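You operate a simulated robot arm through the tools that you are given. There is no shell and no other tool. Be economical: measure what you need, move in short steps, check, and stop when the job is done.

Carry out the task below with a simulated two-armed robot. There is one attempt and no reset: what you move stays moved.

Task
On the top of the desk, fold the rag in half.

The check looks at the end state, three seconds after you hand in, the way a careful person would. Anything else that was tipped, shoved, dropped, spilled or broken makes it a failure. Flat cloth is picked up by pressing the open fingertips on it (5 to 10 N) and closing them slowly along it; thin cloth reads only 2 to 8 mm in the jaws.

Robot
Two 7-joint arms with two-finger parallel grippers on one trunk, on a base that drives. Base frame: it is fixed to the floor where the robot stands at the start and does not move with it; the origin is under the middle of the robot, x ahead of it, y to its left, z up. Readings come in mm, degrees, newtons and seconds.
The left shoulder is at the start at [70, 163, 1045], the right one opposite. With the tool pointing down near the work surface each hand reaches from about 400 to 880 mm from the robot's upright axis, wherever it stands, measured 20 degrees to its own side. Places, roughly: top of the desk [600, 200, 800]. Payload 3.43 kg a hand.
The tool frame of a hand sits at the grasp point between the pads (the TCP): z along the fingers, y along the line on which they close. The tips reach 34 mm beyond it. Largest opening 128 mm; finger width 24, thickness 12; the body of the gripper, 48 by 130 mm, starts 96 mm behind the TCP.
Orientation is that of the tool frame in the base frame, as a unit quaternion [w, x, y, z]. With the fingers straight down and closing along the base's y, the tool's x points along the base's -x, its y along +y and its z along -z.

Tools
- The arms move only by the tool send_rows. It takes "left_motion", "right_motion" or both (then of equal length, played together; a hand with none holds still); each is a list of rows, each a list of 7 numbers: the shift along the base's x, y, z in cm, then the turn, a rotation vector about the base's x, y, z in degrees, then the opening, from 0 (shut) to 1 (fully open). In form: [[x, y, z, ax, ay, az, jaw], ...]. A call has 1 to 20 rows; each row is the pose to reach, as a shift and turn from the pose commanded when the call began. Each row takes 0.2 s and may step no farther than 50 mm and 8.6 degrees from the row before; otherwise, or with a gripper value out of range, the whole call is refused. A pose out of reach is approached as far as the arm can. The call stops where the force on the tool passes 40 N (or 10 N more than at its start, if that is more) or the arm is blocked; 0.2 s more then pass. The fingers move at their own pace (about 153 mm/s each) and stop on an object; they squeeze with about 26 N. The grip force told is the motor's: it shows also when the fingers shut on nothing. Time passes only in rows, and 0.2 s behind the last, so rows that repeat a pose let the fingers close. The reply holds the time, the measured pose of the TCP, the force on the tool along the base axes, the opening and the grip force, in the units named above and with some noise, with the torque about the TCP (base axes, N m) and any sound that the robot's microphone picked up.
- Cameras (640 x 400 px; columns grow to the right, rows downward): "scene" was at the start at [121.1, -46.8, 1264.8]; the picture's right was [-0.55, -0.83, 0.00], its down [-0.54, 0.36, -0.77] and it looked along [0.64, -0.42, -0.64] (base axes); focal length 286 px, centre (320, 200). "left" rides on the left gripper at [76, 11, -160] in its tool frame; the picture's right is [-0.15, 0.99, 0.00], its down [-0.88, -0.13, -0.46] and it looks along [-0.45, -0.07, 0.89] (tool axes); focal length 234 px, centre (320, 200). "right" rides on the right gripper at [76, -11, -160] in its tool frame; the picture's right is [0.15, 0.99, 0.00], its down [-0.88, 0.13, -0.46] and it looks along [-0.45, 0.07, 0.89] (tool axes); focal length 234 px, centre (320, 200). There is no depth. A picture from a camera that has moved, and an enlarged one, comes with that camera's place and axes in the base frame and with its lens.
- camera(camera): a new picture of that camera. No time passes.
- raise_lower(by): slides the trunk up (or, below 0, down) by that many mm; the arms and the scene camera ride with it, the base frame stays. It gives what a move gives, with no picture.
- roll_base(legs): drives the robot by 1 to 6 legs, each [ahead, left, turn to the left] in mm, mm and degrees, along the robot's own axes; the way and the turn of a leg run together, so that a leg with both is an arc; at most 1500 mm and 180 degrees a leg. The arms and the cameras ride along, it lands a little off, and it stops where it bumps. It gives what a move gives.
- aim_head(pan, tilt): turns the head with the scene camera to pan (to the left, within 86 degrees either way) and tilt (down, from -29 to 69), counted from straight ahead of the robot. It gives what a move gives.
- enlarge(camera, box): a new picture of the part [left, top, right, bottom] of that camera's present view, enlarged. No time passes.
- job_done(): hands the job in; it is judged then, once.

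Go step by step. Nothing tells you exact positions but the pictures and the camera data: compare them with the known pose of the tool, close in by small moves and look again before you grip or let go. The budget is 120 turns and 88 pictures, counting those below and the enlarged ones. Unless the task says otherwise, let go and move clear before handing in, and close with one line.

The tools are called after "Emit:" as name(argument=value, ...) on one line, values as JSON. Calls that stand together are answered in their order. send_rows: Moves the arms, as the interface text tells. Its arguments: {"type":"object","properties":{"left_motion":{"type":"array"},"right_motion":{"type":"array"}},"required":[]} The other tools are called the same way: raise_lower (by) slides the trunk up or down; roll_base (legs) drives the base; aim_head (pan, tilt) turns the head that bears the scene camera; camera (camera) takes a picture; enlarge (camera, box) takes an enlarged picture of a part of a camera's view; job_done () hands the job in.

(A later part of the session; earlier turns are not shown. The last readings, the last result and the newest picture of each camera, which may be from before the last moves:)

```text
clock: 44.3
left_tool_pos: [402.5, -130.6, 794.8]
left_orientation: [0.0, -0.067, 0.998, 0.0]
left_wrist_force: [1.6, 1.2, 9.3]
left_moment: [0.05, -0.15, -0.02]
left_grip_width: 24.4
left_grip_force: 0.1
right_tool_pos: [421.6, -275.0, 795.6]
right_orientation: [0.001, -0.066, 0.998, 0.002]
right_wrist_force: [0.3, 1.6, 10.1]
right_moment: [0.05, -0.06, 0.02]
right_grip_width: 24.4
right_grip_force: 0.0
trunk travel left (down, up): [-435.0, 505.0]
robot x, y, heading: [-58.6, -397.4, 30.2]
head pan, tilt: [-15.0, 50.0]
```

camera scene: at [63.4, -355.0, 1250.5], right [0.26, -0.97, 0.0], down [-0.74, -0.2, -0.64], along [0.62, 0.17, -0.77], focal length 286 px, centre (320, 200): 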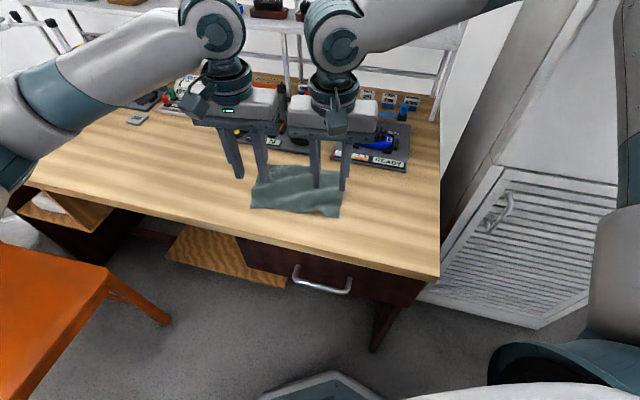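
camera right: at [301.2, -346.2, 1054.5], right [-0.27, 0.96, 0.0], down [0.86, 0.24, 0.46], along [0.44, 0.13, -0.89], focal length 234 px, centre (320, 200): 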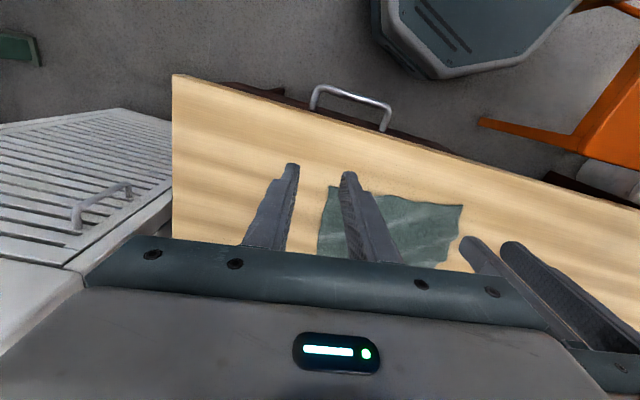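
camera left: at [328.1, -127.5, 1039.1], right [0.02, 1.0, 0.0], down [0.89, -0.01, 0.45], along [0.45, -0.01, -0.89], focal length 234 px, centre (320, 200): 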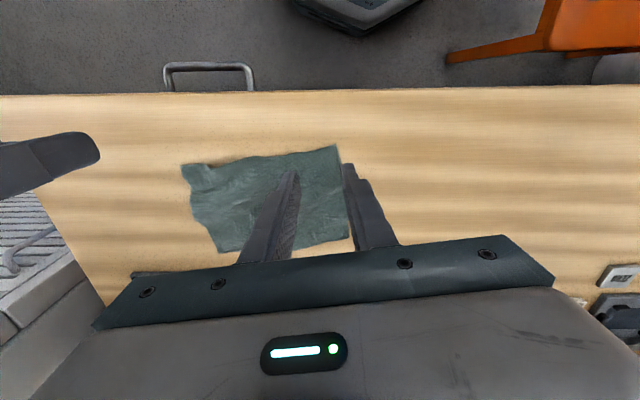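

Both are pressing at about 10 N. I close the fingers slowly along the cloth.

Emit:
send_rows(right_motion=[[0, 0, 0, 0, 0, 0, 0.17], [0, 0, 0, 0, 0, 0, 0.15], [0, 0, 0, 0, 0, 0, 0.13], [0, 0, 0, 0, 0, 0, 0.11], [0, 0, 0, 0, 0, 0, 0.09], [0, 0, 0, 0, 0, 0, 0.07], [0, 0, 0, 0, 0, 0, 0.05], [0, 0, 0, 0, 0, 0, 0.03], [0, 0, 0, 0, 0, 0, 0.01], [0, 0, 0, 0, 0, 0, 0], [0, 0, 0, 0, 0, 0, 0]], left_motion=[[0, 0, 0, 0, 0, 0, 0.17], [0, 0, 0, 0, 0, 0, 0.15], [0, 0, 0, 0, 0, 0, 0.13], [0, 0, 0, 0, 0, 0, 0.11], [0, 0, 0, 0, 0, 0, 0.09], [0, 0, 0, 0, 0, 0, 0.07], [0, 0, 0, 0, 0, 0, 0.05], [0, 0, 0, 0, 0, 0, 0.03], [0, 0, 0, 0, 0, 0, 0.01], [0, 0, 0, 0, 0, 0, 0], [0, 0, 0, 0, 0, 0, 0]])

Emit:
enlarge(camera="scene", box=[216, 110, 376, 210])

Emit:
enlarge(camera="left", box=[180, 80, 420, 230])

Emit:
enlarge(camera="right", box=[220, 80, 460, 230])

```text
clock: 46.7
left_tool_pos: [404.3, -128.9, 795.7]
left_orientation: [0.0, -0.066, 0.998, 0.0]
left_wrist_force: [-0.2, 0.2, 0.7]
left_moment: [0.01, -0.01, 0.01]
left_grip_width: 0.0
left_grip_force: 26.1
right_tool_pos: [423.9, -274.5, 796.3]
right_orientation: [0.0, -0.067, 0.998, 0.0]
right_wrist_force: [0.7, -0.4, 7.8]
right_moment: [-0.03, -0.03, 0.03]
right_grip_width: 1.8
right_grip_force: 25.9
trunk travel left (down, up): [-435.0, 505.0]
robot x, y, heading: [-56.3, -399.1, 30.0]
head pan, tilt: [-15.0, 50.0]
```

```text
4.00 times, centred on (296, 160) of scene
camera zoom: at [61.1, -354.7, 1160.7], right [0.26, -0.97, 0.0], down [-0.74, -0.2, -0.64], along [0.62, 0.17, -0.77], focal length 1146 px, centre (416, 360)
```

zoom: 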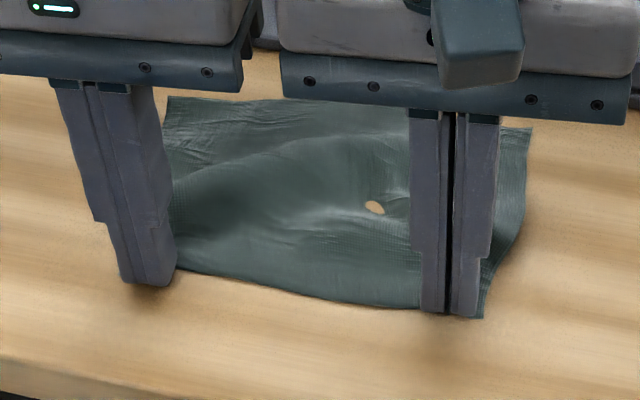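

```text
2.67 times, centred on (300, 155) of left
camera zoom: at [325.8, -130.6, 954.8], right [0.01, 1.0, 0.0], down [0.89, -0.01, 0.46], along [0.46, -0.01, -0.89], focal length 624 px, centre (373, 320)
```

zoom: 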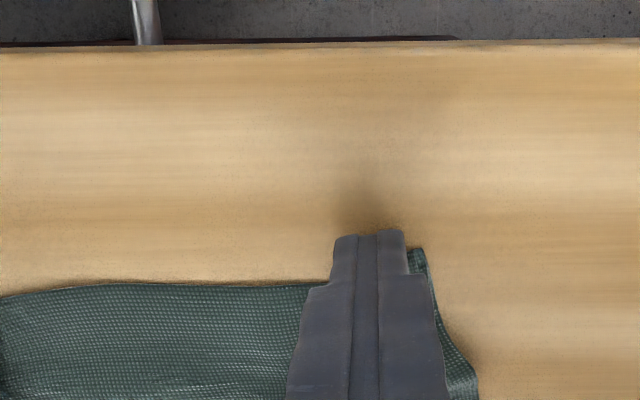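

```text
2.67 times, centred on (340, 155) of right
camera zoom: at [349.8, -294.3, 955.3], right [-0.28, 0.96, 0.0], down [0.85, 0.24, 0.46], along [0.44, 0.13, -0.89], focal length 624 px, centre (267, 320)
```

zoom: 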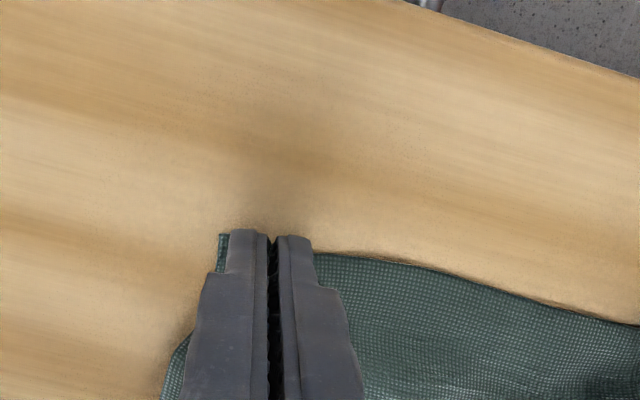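

The right hand has cloth at 1.8 mm, but the left closed on nothing. I lift the left hand, reopen it, and shift it about 6 mm farther onto the cloth to try again.

Emit:
send_rows(left_motion=[[0, 0, 1, 0, 0, 0, 0], [0.3, 0, 1.5, 0, 0, 0, 0.22], [0.7, 0, 1.5, 0, 0, 0, 0.22], [0.7, 0, 0.8, 0, 0, 0, 0.22]])

Emit:
enlarge(camera="left", box=[180, 80, 420, 230])

```text
clock: 47.7
left_tool_pos: [411.5, -129.0, 803.3]
left_orientation: [0.0, -0.067, 0.998, 0.0]
left_wrist_force: [0.4, 0.0, 0.1]
left_moment: [-0.01, -0.01, -0.02]
left_grip_width: 28.2
left_grip_force: 0.0
right_tool_pos: [422.5, -274.9, 795.2]
right_orientation: [0.001, -0.066, 0.998, 0.001]
right_wrist_force: [-0.6, -0.6, 6.9]
right_moment: [-0.05, -0.05, -0.01]
right_grip_width: 1.8
right_grip_force: 26.0
trunk travel left (down, up): [-435.0, 505.0]
robot x, y, heading: [-54.9, -397.6, 30.0]
head pan, tilt: [-15.0, 50.0]
```

```text
2.67 times, centred on (300, 155) of left
camera zoom: at [333.0, -130.2, 962.9], right [0.01, 1.0, 0.0], down [0.89, -0.01, 0.46], along [0.46, -0.01, -0.89], focal length 624 px, centre (373, 320)
```

zoom: 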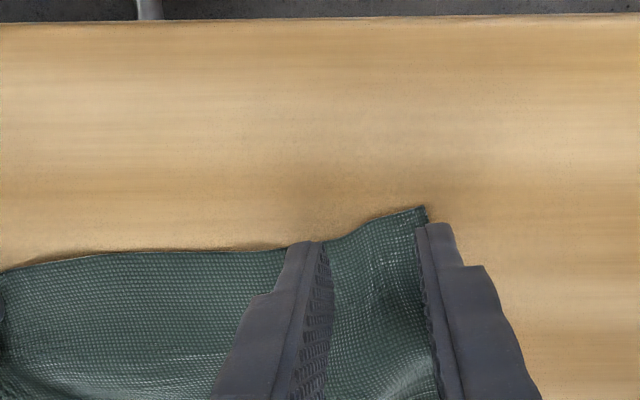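

Emit:
send_rows(left_motion=[[0, -0.4, 0, 0, 0, 0, 0.17], [0.1, -0.5, -0.4, 0, 0, 0, 0.17], [0.1, -0.5, -0.7, 0, 0, 0, 0.17], [0.1, -0.5, -0.9, 0, 0, 0, 0.17]])

```text
clock: 48.7
left_tool_pos: [412.0, -135.4, 795.7]
left_orientation: [0.001, -0.067, 0.998, 0.0]
left_wrist_force: [-0.5, -0.3, 8.2]
left_moment: [0.02, 0.03, -0.03]
left_grip_width: 21.6
left_grip_force: 0.1
right_tool_pos: [422.9, -274.7, 795.7]
right_orientation: [0.001, -0.066, 0.998, 0.001]
right_wrist_force: [1.3, 0.1, 5.0]
right_moment: [0.0, -0.03, 0.02]
right_grip_width: 1.7
right_grip_force: 26.5
trunk travel left (down, up): [-435.0, 505.0]
robot x, y, heading: [-58.8, -400.2, 30.0]
head pan, tilt: [-15.0, 50.0]
```

Emit:
send_rows(left_motion=[[0, 0, -0.03, 0, 0, 0, 0.155], [0, 0, -0.03, 0, 0, 0, 0.14], [0, 0, -0.03, 0, 0, 0, 0.125], [0, 0, -0.03, 0, 0, 0, 0.11], [0, 0, -0.03, 0, 0, 0, 0.095], [0, 0, -0.03, 0, 0, 0, 0.08], [0, 0, -0.03, 0, 0, 0, 0.065], [0, 0, -0.03, 0, 0, 0, 0.05], [0, 0, -0.03, 0, 0, 0, 0.035], [0, 0, -0.03, 0, 0, 0, 0.02], [0, 0, -0.03, 0, 0, 0, 0], [0, 0, -0.03, 0, 0, 0, 0]])

Emit:
enlarge(camera="left", box=[180, 80, 420, 230])

```text
clock: 51.3
left_tool_pos: [410.5, -135.1, 795.8]
left_orientation: [0.001, -0.066, 0.998, 0.001]
left_wrist_force: [0.3, -1.1, 22.1]
left_moment: [-0.01, -0.06, -0.02]
left_grip_width: 0.0
left_grip_force: 25.5
right_tool_pos: [423.3, -275.2, 797.3]
right_orientation: [0.002, -0.067, 0.998, 0.002]
right_wrist_force: [0.1, 1.6, -0.5]
right_moment: [0.04, -0.02, 0.04]
right_grip_width: 1.6
right_grip_force: 25.5
trunk travel left (down, up): [-435.0, 505.0]
robot x, y, heading: [-55.5, -400.8, 30.2]
head pan, tilt: [-15.0, 50.0]
```

```text
2.67 times, centred on (300, 155) of left
camera zoom: at [333.2, -136.1, 954.2], right [0.01, 1.0, 0.0], down [0.89, -0.01, 0.46], along [0.46, -0.01, -0.89], focal length 624 px, centre (373, 320)
```

zoom: 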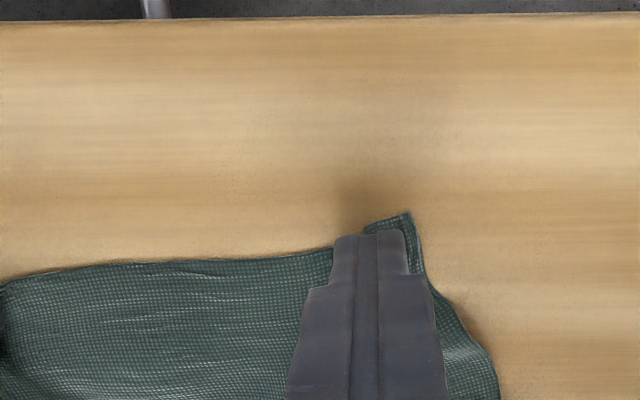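

The left slipped again. I lift it off and raise the right hand a little to see whether its grip holds.

Emit:
send_rows(left_motion=[[0, 0.3, 1.5, 0, 0, 0, 0], [0, 1, 4, 0, 0, 0, 0.2], [0, 1, 4, 0, 0, 0, 0.2]], right_motion=[[0, 0, 0.5, 0, 0, 0, 0], [0, 0, 1.5, 0, 0, 0, 0], [0, 0, 2.5, 0, 0, 0, 0]])

Emit:
enlarge(camera="scene", box=[216, 110, 376, 210])

Emit:
enlarge(camera="right", box=[220, 80, 460, 230])

Emit:
camera(camera="left")

```text
clock: 52.1
left_tool_pos: [411.7, -125.5, 834.2]
left_orientation: [-0.001, -0.066, 0.998, 0.0]
left_wrist_force: [0.9, 0.0, 0.1]
left_moment: [-0.03, -0.02, -0.05]
left_grip_width: 25.8
left_grip_force: 0.1
right_tool_pos: [422.4, -273.8, 819.6]
right_orientation: [0.001, -0.067, 0.998, 0.0]
right_wrist_force: [0.3, -0.7, 0.3]
right_moment: [0.03, 0.0, 0.0]
right_grip_width: 1.6
right_grip_force: 25.8
trunk travel left (down, up): [-435.0, 505.0]
robot x, y, heading: [-56.4, -400.0, 30.0]
head pan, tilt: [-15.0, 50.0]
```

```text
4.00 times, centred on (296, 160) of scene
camera zoom: at [61.7, -354.4, 1160.5], right [0.26, -0.97, 0.0], down [-0.74, -0.2, -0.64], along [0.62, 0.17, -0.77], focal length 1146 px, centre (416, 360)
```

zoom: 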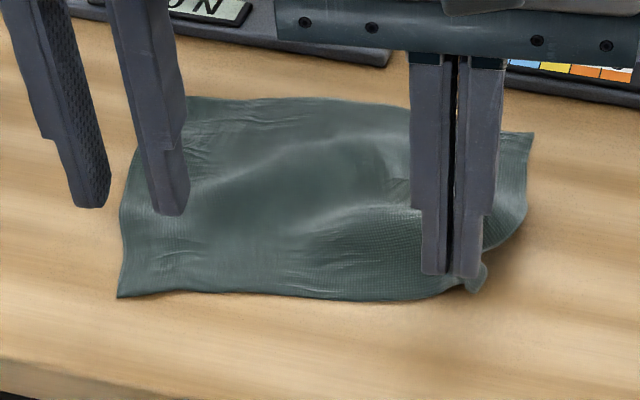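

```text
2.67 times, centred on (340, 155) of right
camera zoom: at [350.4, -294.1, 980.2], right [-0.28, 0.96, 0.0], down [0.86, 0.24, 0.46], along [0.44, 0.13, -0.89], focal length 624 px, centre (267, 320)
```

zoom: 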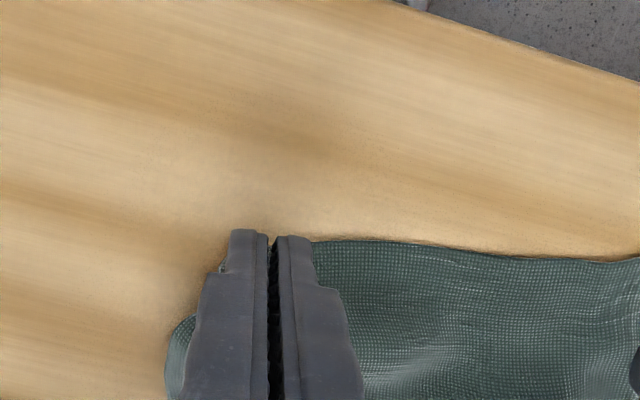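

```text
56 pictures are left
camera left: at [335.0, -125.5, 992.6], right [0.01, 1.0, 0.0], down [0.89, -0.01, 0.45], along [0.45, -0.01, -0.89], focal length 234 px, centre (320, 200)
```

left: 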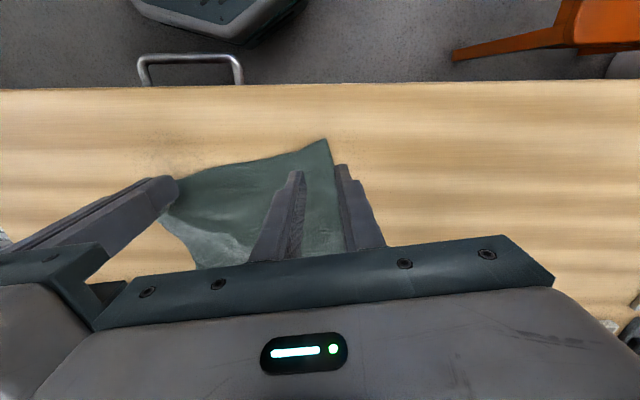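

The right grip holds its corner. I'll fold corner by corner: the right hand carries its corner over to the far right corner and holds it low, which frees room for a wider left pinch.

Emit:
send_rows(right_motion=[[0.5, 0, 2, 0, 0, 0, 0], [2.5, 0.3, 4, 0, 0, 0, 0], [5, 0.6, 5, 0, 0, 0, 0], [7.5, 0.9, 5, 0, 0, 0, 0], [10, 1.2, 3.5, 0, 0, 0, 0], [11.5, 1.4, 1.5, 0, 0, 0, 0], [12.3, 1.5, -0.5, 0, 0, 0, 0], [12.3, 1.5, -1.3, 0, 0, 0, 0]])

Emit:
enlarge(camera="scene", box=[216, 110, 376, 210])

Emit:
camera(camera="left")

```text
clock: 53.9
left_tool_pos: [412.3, -124.9, 834.1]
left_orientation: [0.0, -0.066, 0.998, 0.0]
left_wrist_force: [0.1, -1.1, 0.3]
left_moment: [0.02, -0.01, 0.01]
left_grip_width: 25.6
left_grip_force: 0.1
right_tool_pos: [546.2, -259.0, 807.1]
right_orientation: [0.001, -0.067, 0.998, 0.001]
right_wrist_force: [0.3, 0.2, -0.2]
right_moment: [-0.01, -0.03, 0.03]
right_grip_width: 1.6
right_grip_force: 26.0
trunk travel left (down, up): [-435.0, 505.0]
robot x, y, heading: [-56.6, -400.2, 29.9]
head pan, tilt: [-15.0, 50.0]
```

```text
4.00 times, centred on (296, 160) of scene
camera zoom: at [61.5, -354.5, 1160.7], right [0.26, -0.97, 0.0], down [-0.74, -0.2, -0.64], along [0.62, 0.17, -0.77], focal length 1146 px, centre (416, 360)
```

zoom: 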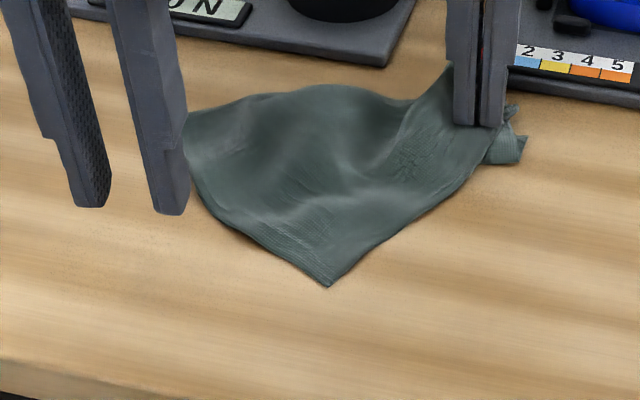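

```text
54 pictures are left
camera left: at [334.8, -125.8, 992.9], right [0.01, 1.0, 0.0], down [0.89, -0.01, 0.46], along [0.46, -0.01, -0.89], focal length 234 px, centre (320, 200)
```

left: 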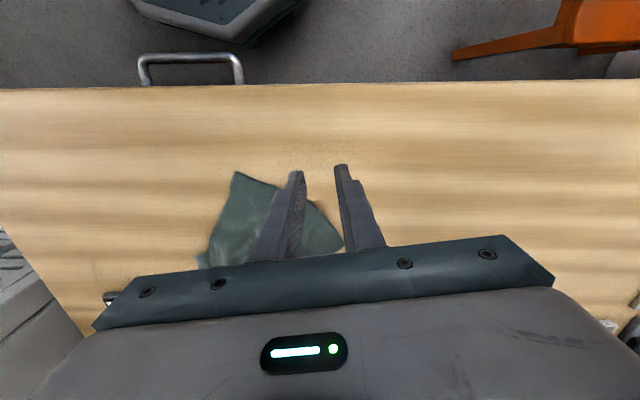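

The cloth slid along with that corner because the table is slippery. I bring the right corner back the way it came, pulling slightly beyond its start to spread the cloth, and look.

Emit:
send_rows(right_motion=[[0, 0, 1.5, 0, 0, 0, 0], [-1.5, -0.2, 3, 0, 0, 0, 0], [-4, -0.6, 4, 0, 0, 0, 0], [-7, -1.2, 3.5, 0, 0, 0, 0], [-9.5, -2, 2.5, 0, 0, 0, 0], [-11.5, -2.6, 1.2, 0, 0, 0, 0], [-12.5, -3, 0.3, 0, 0, 0, 0], [-13, -3.3, -0.3, 0, 0, 0, 0]], left_motion=[[0, 1, 1, 0, 0, 0, 0.2], [0, 3, 3, 0, 0, 0, 0.2], [0, 6, 5, 0, 0, 0, 0.2], [0, 8, 5, 0, 0, 0, 0.2], [0, 8, 5, 0, 0, 0, 0.2], [0, 8, 5, 0, 0, 0, 0.2], [0, 8, 5, 0, 0, 0, 0.2], [0, 8, 5, 0, 0, 0, 0.2]])

Emit:
enlarge(camera="scene", box=[216, 100, 376, 200])

```text
clock: 55.7
left_tool_pos: [413.1, -44.3, 884.1]
left_orientation: [0.0, -0.067, 0.998, 0.001]
left_wrist_force: [-0.3, -0.5, -0.1]
left_moment: [0.0, 0.02, 0.01]
left_grip_width: 25.7
left_grip_force: 0.1
right_tool_pos: [415.6, -291.7, 804.7]
right_orientation: [0.001, -0.066, 0.998, 0.0]
right_wrist_force: [-0.4, -0.3, 0.2]
right_moment: [0.0, -0.03, -0.01]
right_grip_width: 2.0
right_grip_force: 26.3
trunk travel left (down, up): [-435.0, 505.0]
robot x, y, heading: [-56.5, -398.1, 30.2]
head pan, tilt: [-15.0, 50.0]
```

```text
4.00 times, centred on (296, 150) of scene
camera zoom: at [61.7, -354.4, 1160.7], right [0.26, -0.97, 0.0], down [-0.74, -0.2, -0.64], along [0.62, 0.17, -0.77], focal length 1146 px, centre (416, 400)
```

zoom: 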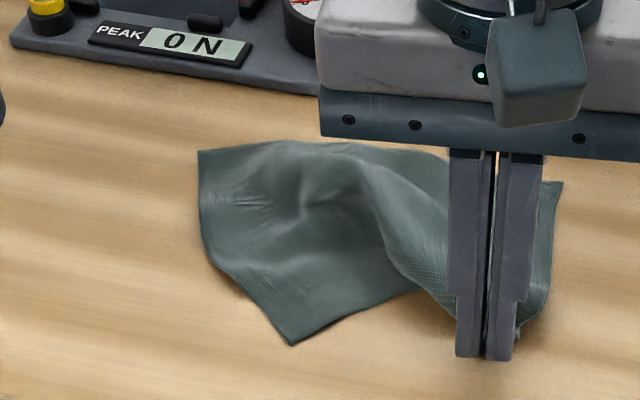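

Most of the cloth is back, with the near-left corner now around (400,−200). I tilt the right hand outward by 30° about its fingertips to make room, keeping its grip.

Emit:
send_rows(right_motion=[[0, -0.4, 0.2, 7.5, 0, 0, 0], [0, -0.9, 0.2, 15, 0, 0, 0], [0, -1.3, 0.1, 22.5, 0, 0, 0], [0, -1.7, 0, 30, 0, 0, 0]], left_motion=[[0.5, -3, 0, 0, 0, 0, 0], [1, -7, 0, 0, 0, 0, 0], [1.3, -11.5, 0, 0, 0, 0, 0], [1.3, -15, -2, 0, 0, 0, 0]])

Emit:
enlarge(camera="scene", box=[200, 80, 392, 200])

Emit:
camera(camera="left")

```text
clock: 56.7
left_tool_pos: [426.8, -196.1, 863.5]
left_orientation: [-0.001, -0.066, 0.998, 0.0]
left_wrist_force: [0.0, 0.2, -0.5]
left_moment: [0.01, -0.01, 0.0]
left_grip_width: 0.2
left_grip_force: 26.2
right_tool_pos: [416.8, -310.1, 804.7]
right_orientation: [0.017, -0.064, 0.963, 0.26]
right_wrist_force: [-0.4, 0.4, -0.1]
right_moment: [0.02, 0.01, 0.0]
right_grip_width: 1.5
right_grip_force: 25.7
trunk travel left (down, up): [-435.0, 505.0]
robot x, y, heading: [-59.1, -399.1, 29.9]
head pan, tilt: [-15.0, 50.0]
```

```text
3.33 times, centred on (296, 140) of scene
camera zoom: at [62.3, -355.7, 1160.7], right [0.26, -0.97, 0.0], down [-0.74, -0.2, -0.64], along [0.62, 0.17, -0.77], focal length 955 px, centre (400, 400)
```

zoom: 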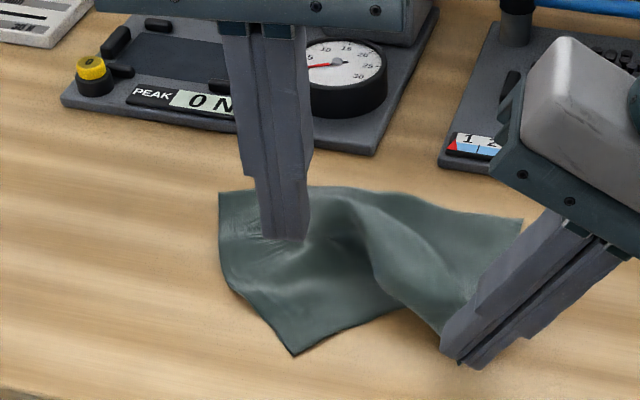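

```text
51 pictures are left
camera left: at [348.5, -196.6, 1023.2], right [0.01, 1.0, 0.0], down [0.89, -0.01, 0.45], along [0.45, -0.01, -0.89], focal length 234 px, centre (320, 200)
```

left: 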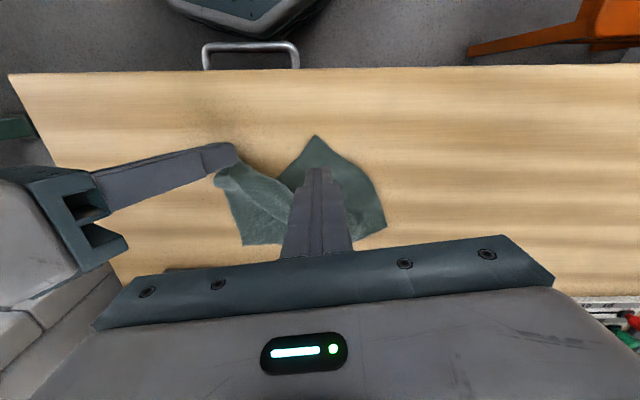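

There's plenty of room now. The near-left corner points at the robot, so I pinch it with the left hand across the corner with a wider opening. I go down to contact.

Emit:
send_rows(left_motion=[[-0.3, -0.4, -2.5, 0, 0, 0, 0.36], [-0.5, -0.6, -5, 0, 0, 0, 0.36], [-0.5, -0.6, -6.3, 0, 0, 0, 0.36], [-0.5, -0.6, -6.6, 0, 0, 0, 0.36], [-0.5, -0.6, -6.8, 0, 0, 0, 0.36]])

Emit:
enlarge(camera="left", box=[180, 80, 420, 230])

```text
clock: 57.9
left_tool_pos: [419.9, -202.0, 796.0]
left_orientation: [0.0, -0.066, 0.998, 0.001]
left_wrist_force: [0.0, -0.2, 0.0]
left_moment: [0.03, 0.0, 0.04]
left_grip_width: 46.3
left_grip_force: 0.1
right_tool_pos: [415.7, -309.4, 804.6]
right_orientation: [0.018, -0.063, 0.963, 0.26]
right_wrist_force: [-0.2, 0.2, 0.5]
right_moment: [-0.04, 0.02, 0.03]
right_grip_width: 1.7
right_grip_force: 26.0
trunk travel left (down, up): [-435.0, 505.0]
robot x, y, heading: [-54.5, -400.0, 30.1]
head pan, tilt: [-15.0, 50.0]
```

```text
2.67 times, centred on (300, 155) of left
camera zoom: at [342.9, -201.4, 955.1], right [0.01, 1.0, 0.0], down [0.89, -0.01, 0.46], along [0.46, -0.01, -0.89], focal length 624 px, centre (373, 320)
```

zoom: 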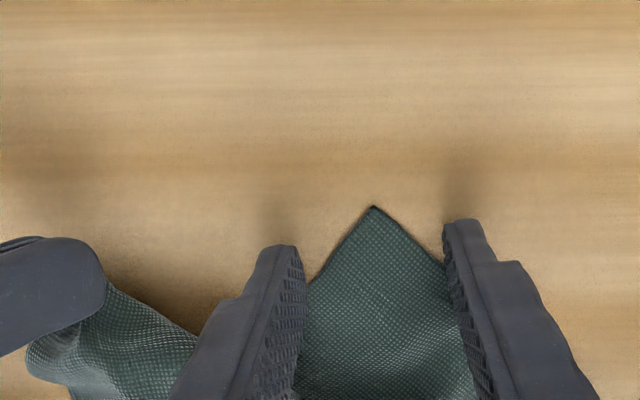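

Emit:
send_rows(left_motion=[[0.4, 0, 0.5, 0, 0, 0, 0.27], [1.0, 0, 0.4, 0, 0, 0, 0.27], [1.0, 0, 0.1, 0, 0, 0, 0.27], [1.0, 0, -0.05, 0, 0, 0, 0.27], [1.0, 0, -0.15, 0, 0, 0, 0.27]])

Emit:
enlarge(camera="left", box=[180, 80, 420, 230])

```text
clock: 59.1
left_tool_pos: [430.8, -200.9, 796.0]
left_orientation: [0.0, -0.066, 0.998, 0.0]
left_wrist_force: [0.4, -1.0, 4.7]
left_moment: [0.02, -0.03, -0.05]
left_grip_width: 34.4
left_grip_force: 0.0
right_tool_pos: [416.3, -308.8, 804.2]
right_orientation: [0.018, -0.063, 0.964, 0.259]
right_wrist_force: [0.5, -0.4, 0.4]
right_moment: [-0.01, 0.0, 0.03]
right_grip_width: 1.8
right_grip_force: 26.3
trunk travel left (down, up): [-435.0, 505.0]
robot x, y, heading: [-53.9, -399.3, 30.0]
head pan, tilt: [-15.0, 50.0]
```

```text
2.67 times, centred on (300, 155) of left
camera zoom: at [352.5, -201.5, 954.5], right [0.01, 1.0, 0.0], down [0.89, -0.01, 0.46], along [0.46, -0.01, -0.89], focal length 624 px, centre (373, 320)
```

zoom: 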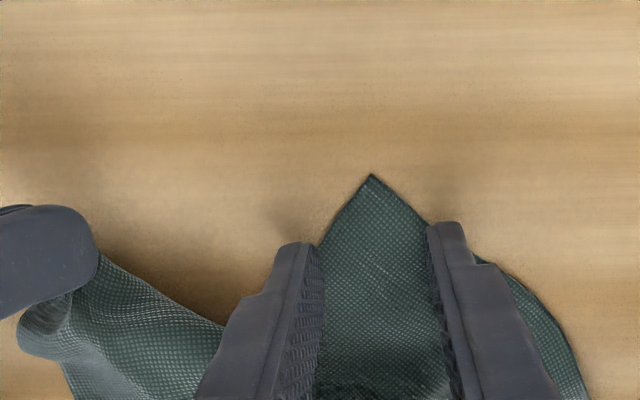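

Emit:
send_rows(left_motion=[[0, 0, -0.03, 0, 0, 0, 0.26], [0, 0, -0.03, 0, 0, 0, 0.245], [0, 0, -0.03, 0, 0, 0, 0.23], [0, 0, -0.03, 0, 0, 0, 0.215], [0, 0, -0.03, 0, 0, 0, 0.2], [0, 0, -0.03, 0, 0, 0, 0.185], [0, 0, -0.03, 0, 0, 0, 0.17], [0, 0, -0.03, 0, 0, 0, 0.155], [0, 0, -0.03, 0, 0, 0, 0.14]])

Emit:
enlarge(camera="left", box=[180, 80, 420, 230])

```text
clock: 61.1
left_tool_pos: [429.6, -200.9, 795.3]
left_orientation: [0.0, -0.066, 0.998, 0.0]
left_wrist_force: [0.7, 0.3, 12.5]
left_moment: [0.0, -0.07, 0.01]
left_grip_width: 18.2
left_grip_force: 0.1
right_tool_pos: [415.8, -309.0, 804.3]
right_orientation: [0.019, -0.064, 0.964, 0.259]
right_wrist_force: [-0.1, -0.6, -0.4]
right_moment: [-0.02, 0.0, 0.03]
right_grip_width: 1.8
right_grip_force: 25.9
trunk travel left (down, up): [-435.0, 505.0]
robot x, y, heading: [-55.9, -402.3, 29.9]
head pan, tilt: [-15.0, 50.0]
```

```text
2.67 times, centred on (300, 155) of left
camera zoom: at [352.0, -201.6, 954.3], right [0.01, 1.0, 0.0], down [0.89, -0.01, 0.46], along [0.46, -0.01, -0.89], focal length 624 px, centre (373, 320)
```

zoom: 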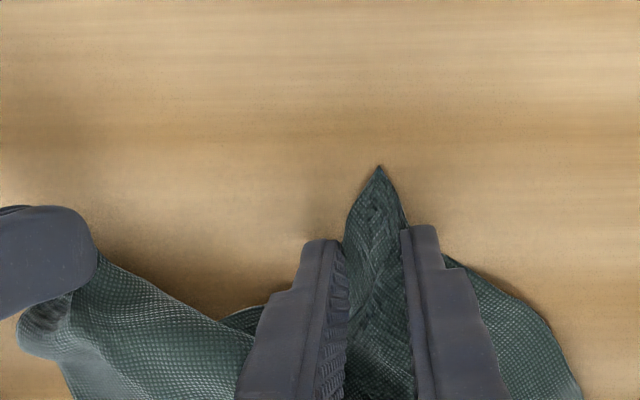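

It is bunching up into a ridge between the fingers. I continue closing.

Emit:
send_rows(left_motion=[[0, 0, 0, 0, 0, 0, 0.125], [0, 0, 0, 0, 0, 0, 0.11], [0, 0, 0, 0, 0, 0, 0.095], [0, 0, 0, 0, 0, 0, 0.08], [0, 0, 0, 0, 0, 0, 0.065], [0, 0, 0, 0, 0, 0, 0.05], [0, 0, 0, 0, 0, 0, 0.035], [0, 0, 0, 0, 0, 0, 0.02], [0, 0, 0, 0, 0, 0, 0], [0, 0, 0, 0, 0, 0, 0], [0, 0, 0, 0, 0, 0, 0]])

Emit:
enlarge(camera="left", box=[180, 80, 420, 230])

```text
clock: 63.5
left_tool_pos: [429.3, -201.0, 795.5]
left_orientation: [0.0, -0.066, 0.998, 0.0]
left_wrist_force: [-0.9, -0.2, 15.2]
left_moment: [0.05, 0.0, 0.02]
left_grip_width: 0.1
left_grip_force: 26.2
right_tool_pos: [415.1, -308.6, 804.8]
right_orientation: [0.018, -0.064, 0.964, 0.259]
right_wrist_force: [0.5, 0.1, 1.0]
right_moment: [-0.04, -0.01, -0.01]
right_grip_width: 1.8
right_grip_force: 25.5
trunk travel left (down, up): [-435.0, 505.0]
robot x, y, heading: [-53.8, -401.9, 30.4]
head pan, tilt: [-15.0, 50.0]
```

```text
2.67 times, centred on (300, 155) of left
camera zoom: at [351.9, -201.6, 954.4], right [0.01, 1.0, 0.0], down [0.89, -0.01, 0.46], along [0.46, -0.01, -0.89], focal length 624 px, centre (373, 320)
```

zoom: 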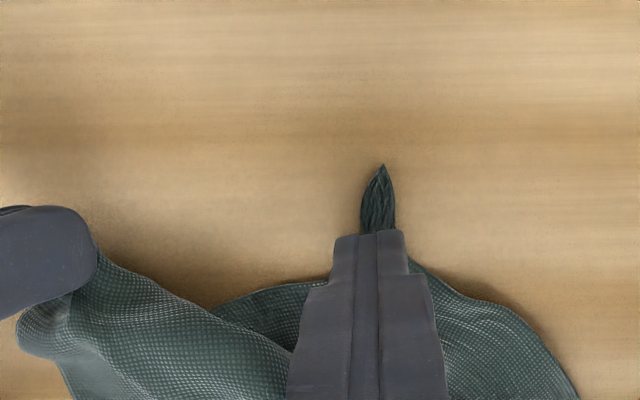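

The reading is 0.1 mm, but the corner visibly bunched between the fingers. I lift 2 cm to check whether it holds.

Emit:
send_rows(left_motion=[[0, 0, 0.5, 0, 0, 0, 0], [0, 0, 1, 0, 0, 0, 0], [0, 0, 2, 0, 0, 0, 0]])

Emit:
enlarge(camera="left", box=[180, 80, 420, 230])

Emit:
enlarge(camera="scene", box=[200, 80, 392, 200])

```text
clock: 64.3
left_tool_pos: [430.6, -201.1, 814.5]
left_orientation: [0.0, -0.067, 0.998, 0.0]
left_wrist_force: [0.0, 0.4, -1.4]
left_moment: [0.04, -0.02, -0.01]
left_grip_width: 0.3
left_grip_force: 25.3
right_tool_pos: [414.9, -310.1, 805.0]
right_orientation: [0.018, -0.064, 0.963, 0.259]
right_wrist_force: [0.2, 0.0, -0.5]
right_moment: [-0.03, -0.01, 0.01]
right_grip_width: 1.8
right_grip_force: 25.9
trunk travel left (down, up): [-435.0, 505.0]
robot x, y, heading: [-57.2, -399.7, 30.1]
head pan, tilt: [-15.0, 50.0]
```

```text
2.67 times, centred on (300, 155) of left
camera zoom: at [352.5, -201.4, 973.9], right [0.01, 1.0, 0.0], down [0.89, -0.01, 0.46], along [0.46, -0.01, -0.89], focal length 624 px, centre (373, 320)
```

zoom: 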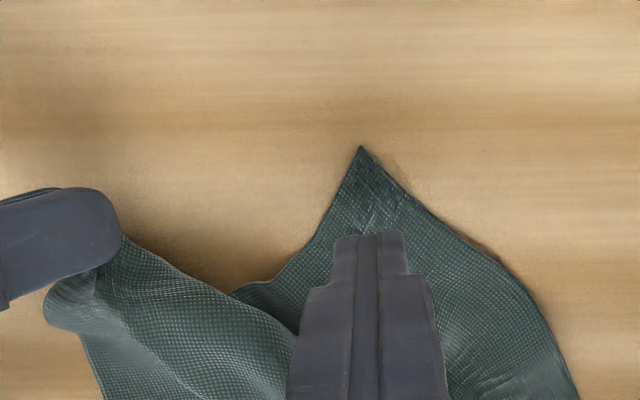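

```text
3.33 times, centred on (296, 140) of scene
camera zoom: at [61.6, -354.6, 1160.6], right [0.26, -0.97, 0.0], down [-0.74, -0.2, -0.64], along [0.62, 0.17, -0.77], focal length 955 px, centre (400, 400)
```

zoom: 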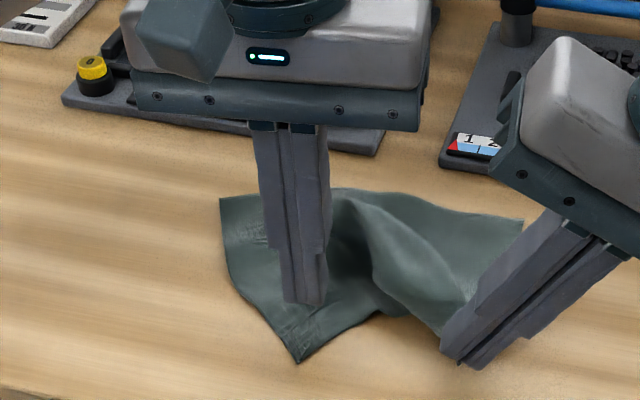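

It slipped out flat. I retry with a wider opening, farther onto the cloth and with a lighter press.

Emit:
send_rows(left_motion=[[0.6, 0, 0, 0, 0, 0, 0.38], [1.3, -0.1, 0, 0, 0, 0, 0.38], [1.3, -0.1, -1, 0, 0, 0, 0.38], [1.3, -0.1, -1.7, 0, 0, 0, 0.38], [1.3, -0.1, -1.9, 0, 0, 0, 0.38]])

Emit:
enlarge(camera="left", box=[180, 80, 420, 230])

```text
clock: 65.5
left_tool_pos: [443.1, -200.9, 796.0]
left_orientation: [0.0, -0.066, 0.998, 0.0]
left_wrist_force: [1.5, 1.1, 0.1]
left_moment: [0.01, 0.02, 0.01]
left_grip_width: 48.5
left_grip_force: 0.2
right_tool_pos: [417.8, -309.0, 803.9]
right_orientation: [0.017, -0.064, 0.964, 0.259]
right_wrist_force: [0.4, 0.1, 0.9]
right_moment: [-0.02, -0.04, -0.03]
right_grip_width: 1.6
right_grip_force: 26.2
trunk travel left (down, up): [-435.0, 505.0]
robot x, y, heading: [-57.2, -398.0, 30.2]
head pan, tilt: [-15.0, 50.0]
```

```text
2.67 times, centred on (300, 155) of left
camera zoom: at [365.4, -202.1, 954.8], right [0.01, 1.0, 0.0], down [0.89, -0.01, 0.46], along [0.46, -0.01, -0.89], focal length 624 px, centre (373, 320)
```

zoom: 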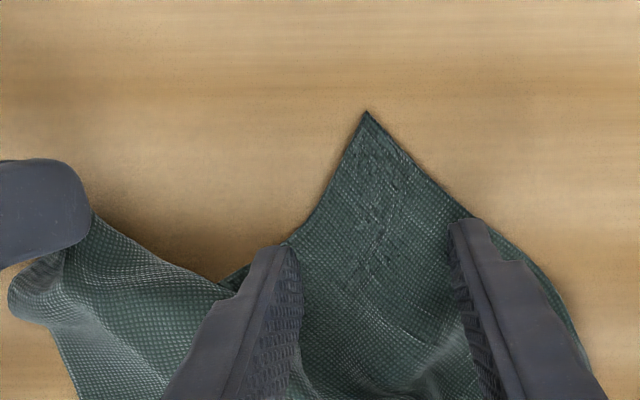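

Emit:
send_rows(left_motion=[[0, 0, -0.06, 0, 0, 0, 0.38], [0, 0, -0.12, 0, 0, 0, 0.36], [0, 0, -0.12, 0, 0, 0, 0.34], [0, 0, -0.12, 0, 0, 0, 0.32], [0, 0, -0.12, 0, 0, 0, 0.3], [0, 0, -0.12, 0, 0, 0, 0.28], [0, 0, -0.12, 0, 0, 0, 0.26], [0, 0, -0.12, 0, 0, 0, 0.24], [0, 0, -0.12, 0, 0, 0, 0.22], [0, 0, -0.12, 0, 0, 0, 0.2]])

Emit:
enlarge(camera="left", box=[180, 80, 420, 230])

```text
clock: 67.7
left_tool_pos: [442.4, -201.8, 795.7]
left_orientation: [0.001, -0.066, 0.998, 0.0]
left_wrist_force: [-0.3, -0.5, 14.6]
left_moment: [0.03, 0.02, -0.02]
left_grip_width: 23.9
left_grip_force: 0.1
right_tool_pos: [415.8, -309.8, 805.8]
right_orientation: [0.018, -0.064, 0.963, 0.26]
right_wrist_force: [0.0, 0.0, 0.8]
right_moment: [-0.02, 0.04, 0.02]
right_grip_width: 1.6
right_grip_force: 25.7
trunk travel left (down, up): [-435.0, 505.0]
robot x, y, heading: [-54.8, -399.5, 30.1]
head pan, tilt: [-15.0, 50.0]
```

```text
2.67 times, centred on (300, 155) of left
camera zoom: at [364.6, -202.7, 954.3], right [0.01, 1.0, 0.0], down [0.89, -0.01, 0.46], along [0.46, -0.01, -0.89], focal length 624 px, centre (373, 320)
```

zoom: 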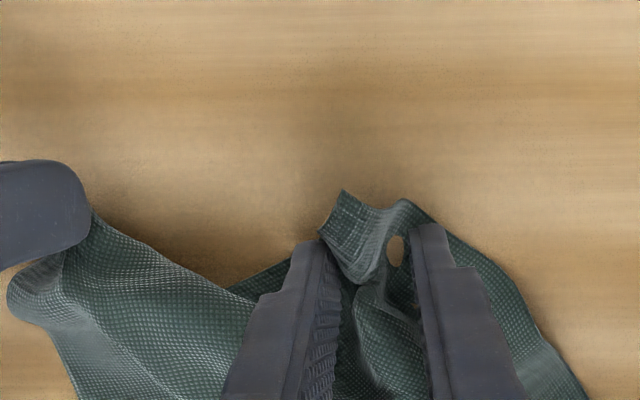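

Now there is a real bulge between the fingers. I ease the pressure slightly and finish closing.

Emit:
send_rows(left_motion=[[0, 0, 0.04, 0, 0, 0, 0.18], [0, 0, 0.05, 0, 0, 0, 0.16], [0, 0, 0.05, 0, 0, 0, 0.14], [0, 0, 0.05, 0, 0, 0, 0.12], [0, 0, 0.05, 0, 0, 0, 0.1], [0, 0, 0.05, 0, 0, 0, 0.08], [0, 0, 0.05, 0, 0, 0, 0.06], [0, 0, 0.05, 0, 0, 0, 0.04], [0, 0, 0.05, 0, 0, 0, 0.02], [0, 0, 0.05, 0, 0, 0, 0], [0, 0, 0.05, 0, 0, 0, 0]])

Emit:
enlarge(camera="left", box=[180, 80, 420, 230])

```text
clock: 70.1
left_tool_pos: [441.3, -201.3, 795.1]
left_orientation: [0.0, -0.067, 0.998, 0.0]
left_wrist_force: [-1.1, -0.6, 12.5]
left_moment: [-0.02, 0.0, 0.01]
left_grip_width: 2.5
left_grip_force: 26.2
right_tool_pos: [416.5, -308.8, 805.4]
right_orientation: [0.018, -0.064, 0.963, 0.26]
right_wrist_force: [0.7, -0.1, 0.7]
right_moment: [-0.02, 0.0, -0.01]
right_grip_width: 1.6
right_grip_force: 25.9
trunk travel left (down, up): [-435.0, 505.0]
robot x, y, heading: [-58.1, -401.4, 30.1]
head pan, tilt: [-15.0, 50.0]
```

```text
2.67 times, centred on (300, 155) of left
camera zoom: at [364.6, -202.6, 954.3], right [0.01, 1.0, 0.0], down [0.89, -0.01, 0.46], along [0.46, -0.01, -0.89], focal length 624 px, centre (373, 320)
```

zoom: 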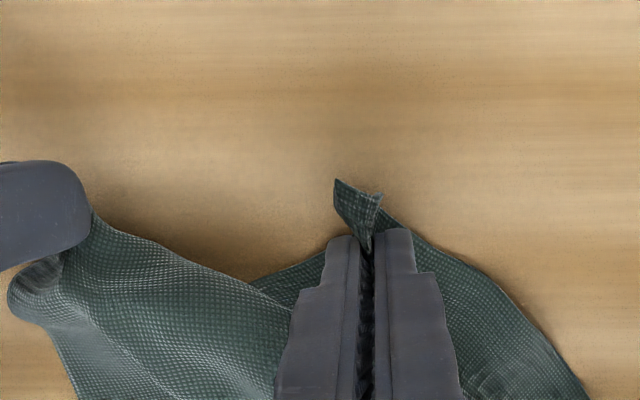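

Both near corners are now held, 2.5 and 1.6 mm. I lift both together and spread them so the near edge hangs straight between the hands.

Emit:
send_rows(left_motion=[[0, 0.3, 1.5, 0, 0, 0, 0], [0, 1, 4, 0, 0, 0, 0], [0, 2, 7, 0, 0, 0, 0], [0, 3, 10, 0, 0, 0, 0], [0, 4, 13, 0, 0, 0, 0], [0, 4.8, 16, 0, 0, 0, 0], [0, 5, 16.5, 0, 0, 0, 0]], right_motion=[[0.2, 0.2, 1, 0, 0, 0, 0], [0.8, 0.5, 3, 0, 0, 0, 0], [1.2, 0.9, 6, 0, 0, 0, 0], [1.6, 1.2, 9, 0, 0, 0, 0], [2, 1.4, 12, 0, 0, 0, 0], [2.4, 1.6, 14.5, 0, 0, 0, 0], [2.4, 1.6, 15, 0, 0, 0, 0]])

Emit:
camera(camera="scene")

```text
clock: 71.7
left_tool_pos: [443.5, -151.8, 959.8]
left_orientation: [-0.001, -0.067, 0.998, -0.001]
left_wrist_force: [0.9, -2.6, 0.1]
left_moment: [-0.08, 0.02, 0.03]
left_grip_width: 2.3
left_grip_force: 26.0
right_tool_pos: [438.8, -292.3, 955.6]
right_orientation: [0.017, -0.063, 0.964, 0.259]
right_wrist_force: [-0.5, 2.6, -0.1]
right_moment: [0.07, 0.03, 0.06]
right_grip_width: 1.5
right_grip_force: 25.8
trunk travel left (down, up): [-435.0, 505.0]
robot x, y, heading: [-56.4, -397.9, 30.2]
head pan, tilt: [-15.0, 50.0]
```

```text
41 pictures are left
camera scene: at [61.9, -354.5, 1160.6], right [0.26, -0.97, 0.0], down [-0.74, -0.2, -0.64], along [0.62, 0.17, -0.77], focal length 286 px, centre (320, 200)
```

scene: 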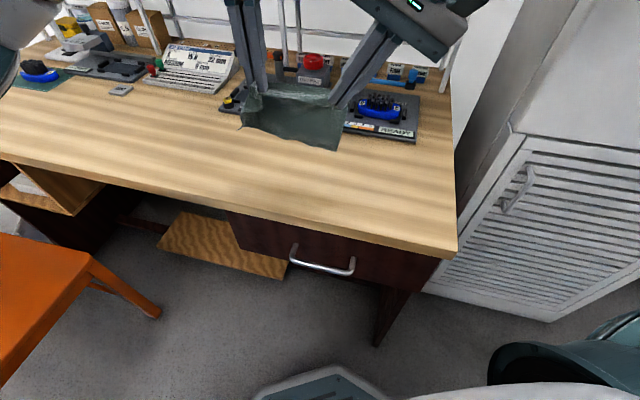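

It hangs nicely and is taut between the hands at about 2.6 N. I take a closer look.

Emit:
enlarge(camera="scene", box=[212, 60, 372, 160])

Emit:
camera(camera="left")

```text
4.00 times, centred on (292, 110) of scene
camera zoom: at [61.9, -354.5, 1160.6], right [0.26, -0.97, 0.0], down [-0.74, -0.2, -0.64], along [0.62, 0.17, -0.77], focal length 1146 px, centre (432, 560)
```

zoom: 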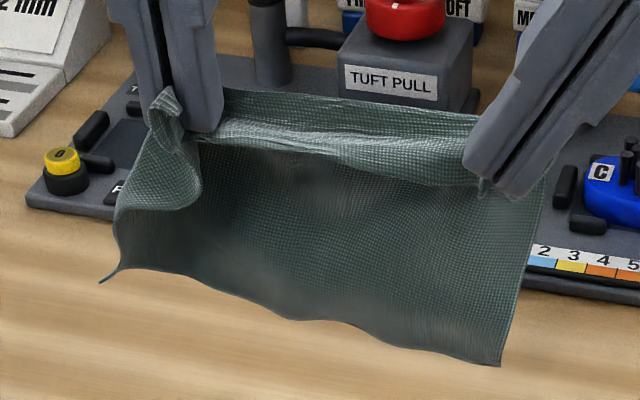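

```text
39 pictures are left
camera left: at [365.9, -152.4, 1118.7], right [0.02, 1.0, 0.0], down [0.89, -0.01, 0.46], along [0.46, -0.01, -0.89], focal length 234 px, centre (320, 200)
```

left: 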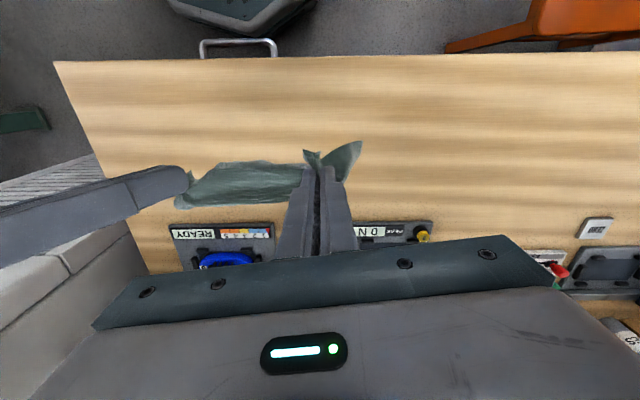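

The cloth hangs flat with its far edge leaning forward. I lower both hands so the far half starts lying down on the desk.

Emit:
send_rows(left_motion=[[0.3, 0, -2.5, 0, 0, 0, 0], [0.6, 0, -5, 0, 0, 0, 0], [0.6, 0, -7, 0, 0, 0, 0], [0.3, 0, -8.5, 0, 0, 0, 0], [0, 0, -10, 0, 0, 0, 0]], right_motion=[[0.3, 0, -2.5, 0, 0, 0, 0], [0.6, 0, -5, 0, 0, 0, 0], [0.6, 0, -7, 0, 0, 0, 0], [0.3, 0, -8.5, 0, 0, 0, 0], [0, 0, -9.6, 0, 0, 0, 0]])

Emit:
enlarge(camera="scene", box=[212, 80, 372, 180])

```text
clock: 72.9
left_tool_pos: [443.1, -151.7, 858.9]
left_orientation: [0.001, -0.067, 0.998, 0.0]
left_wrist_force: [0.2, -3.4, 0.3]
left_moment: [-0.11, -0.02, 0.0]
left_grip_width: 2.5
left_grip_force: 25.9
right_tool_pos: [440.5, -293.9, 857.6]
right_orientation: [0.017, -0.063, 0.964, 0.259]
right_wrist_force: [-1.3, 2.6, 0.7]
right_moment: [0.04, 0.0, 0.09]
right_grip_width: 1.4
right_grip_force: 25.8
trunk travel left (down, up): [-435.0, 505.0]
robot x, y, heading: [-52.7, -403.0, 30.2]
head pan, tilt: [-15.0, 50.0]
```

```text
4.00 times, centred on (292, 130) of scene
camera zoom: at [61.9, -354.1, 1160.6], right [0.26, -0.97, 0.0], down [-0.74, -0.2, -0.64], along [0.62, 0.17, -0.77], focal length 1146 px, centre (432, 480)
```

zoom: 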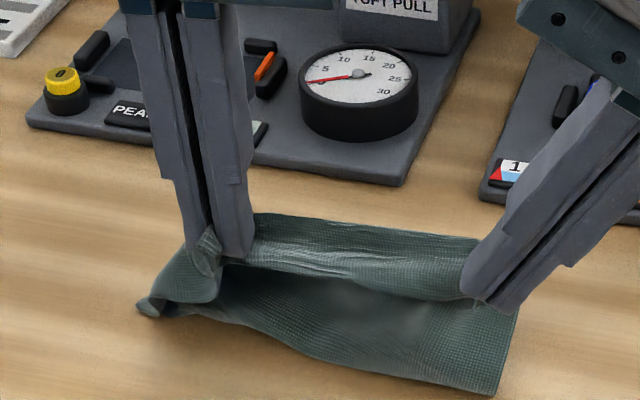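

The far edge now rests under the hands near x≈445 and the slack seems to bow forward. That would make a natural fold with the crease on the far side. I check with the wrist cameras.

Emit:
camera(camera="right")

Emit:
camera(camera="left")

```text
37 pictures are left
camera right: at [367.8, -389.6, 985.5], right [-0.28, 0.83, 0.48], down [0.86, -0.02, 0.52], along [0.44, 0.55, -0.71], focal length 234 px, centre (320, 200)
```

right: 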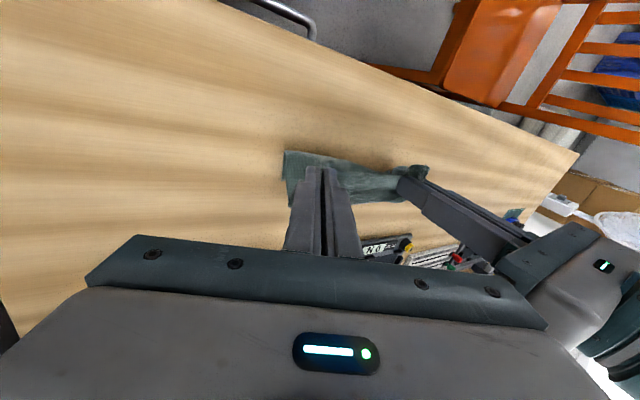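

```text
36 pictures are left
camera left: at [365.8, -152.5, 1018.3], right [0.01, 1.0, 0.0], down [0.89, -0.01, 0.46], along [0.46, -0.01, -0.89], focal length 234 px, centre (320, 200)
```

left: 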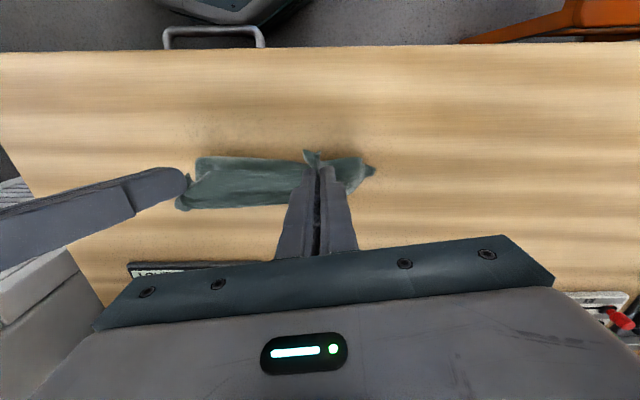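

Emit:
enlarge(camera="right", box=[260, 130, 440, 242])

Emit:
enlarge(camera="left", box=[160, 130, 400, 280])

```text
3.56 times, centred on (350, 186) of right
camera zoom: at [367.8, -389.6, 985.5], right [-0.28, 0.83, 0.48], down [0.86, -0.02, 0.52], along [0.44, 0.55, -0.71], focal length 833 px, centre (213, 250)
```

zoom: 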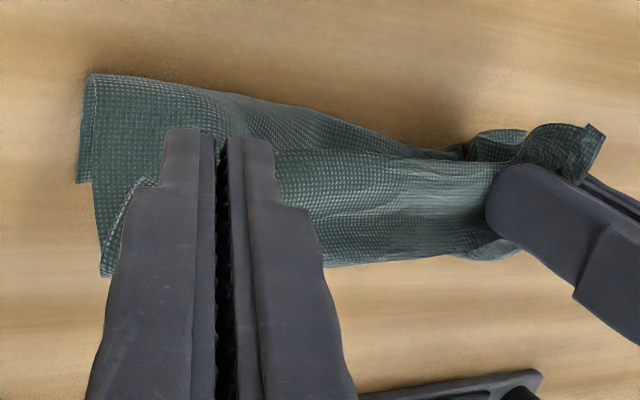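

```text
2.67 times, centred on (280, 205) of left
camera zoom: at [365.8, -152.5, 1018.3], right [0.01, 1.0, 0.0], down [0.89, -0.01, 0.46], along [0.46, -0.01, -0.89], focal length 624 px, centre (427, 187)
```

zoom: 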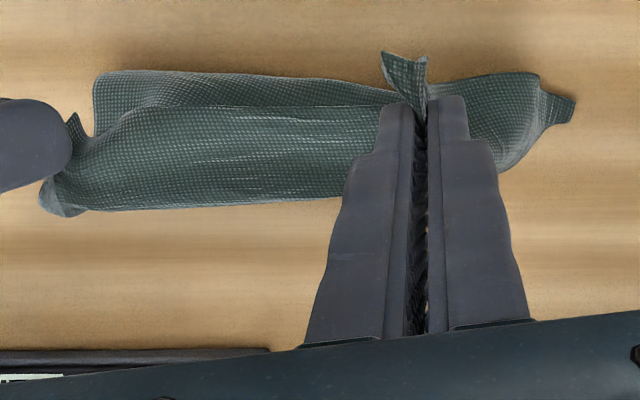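

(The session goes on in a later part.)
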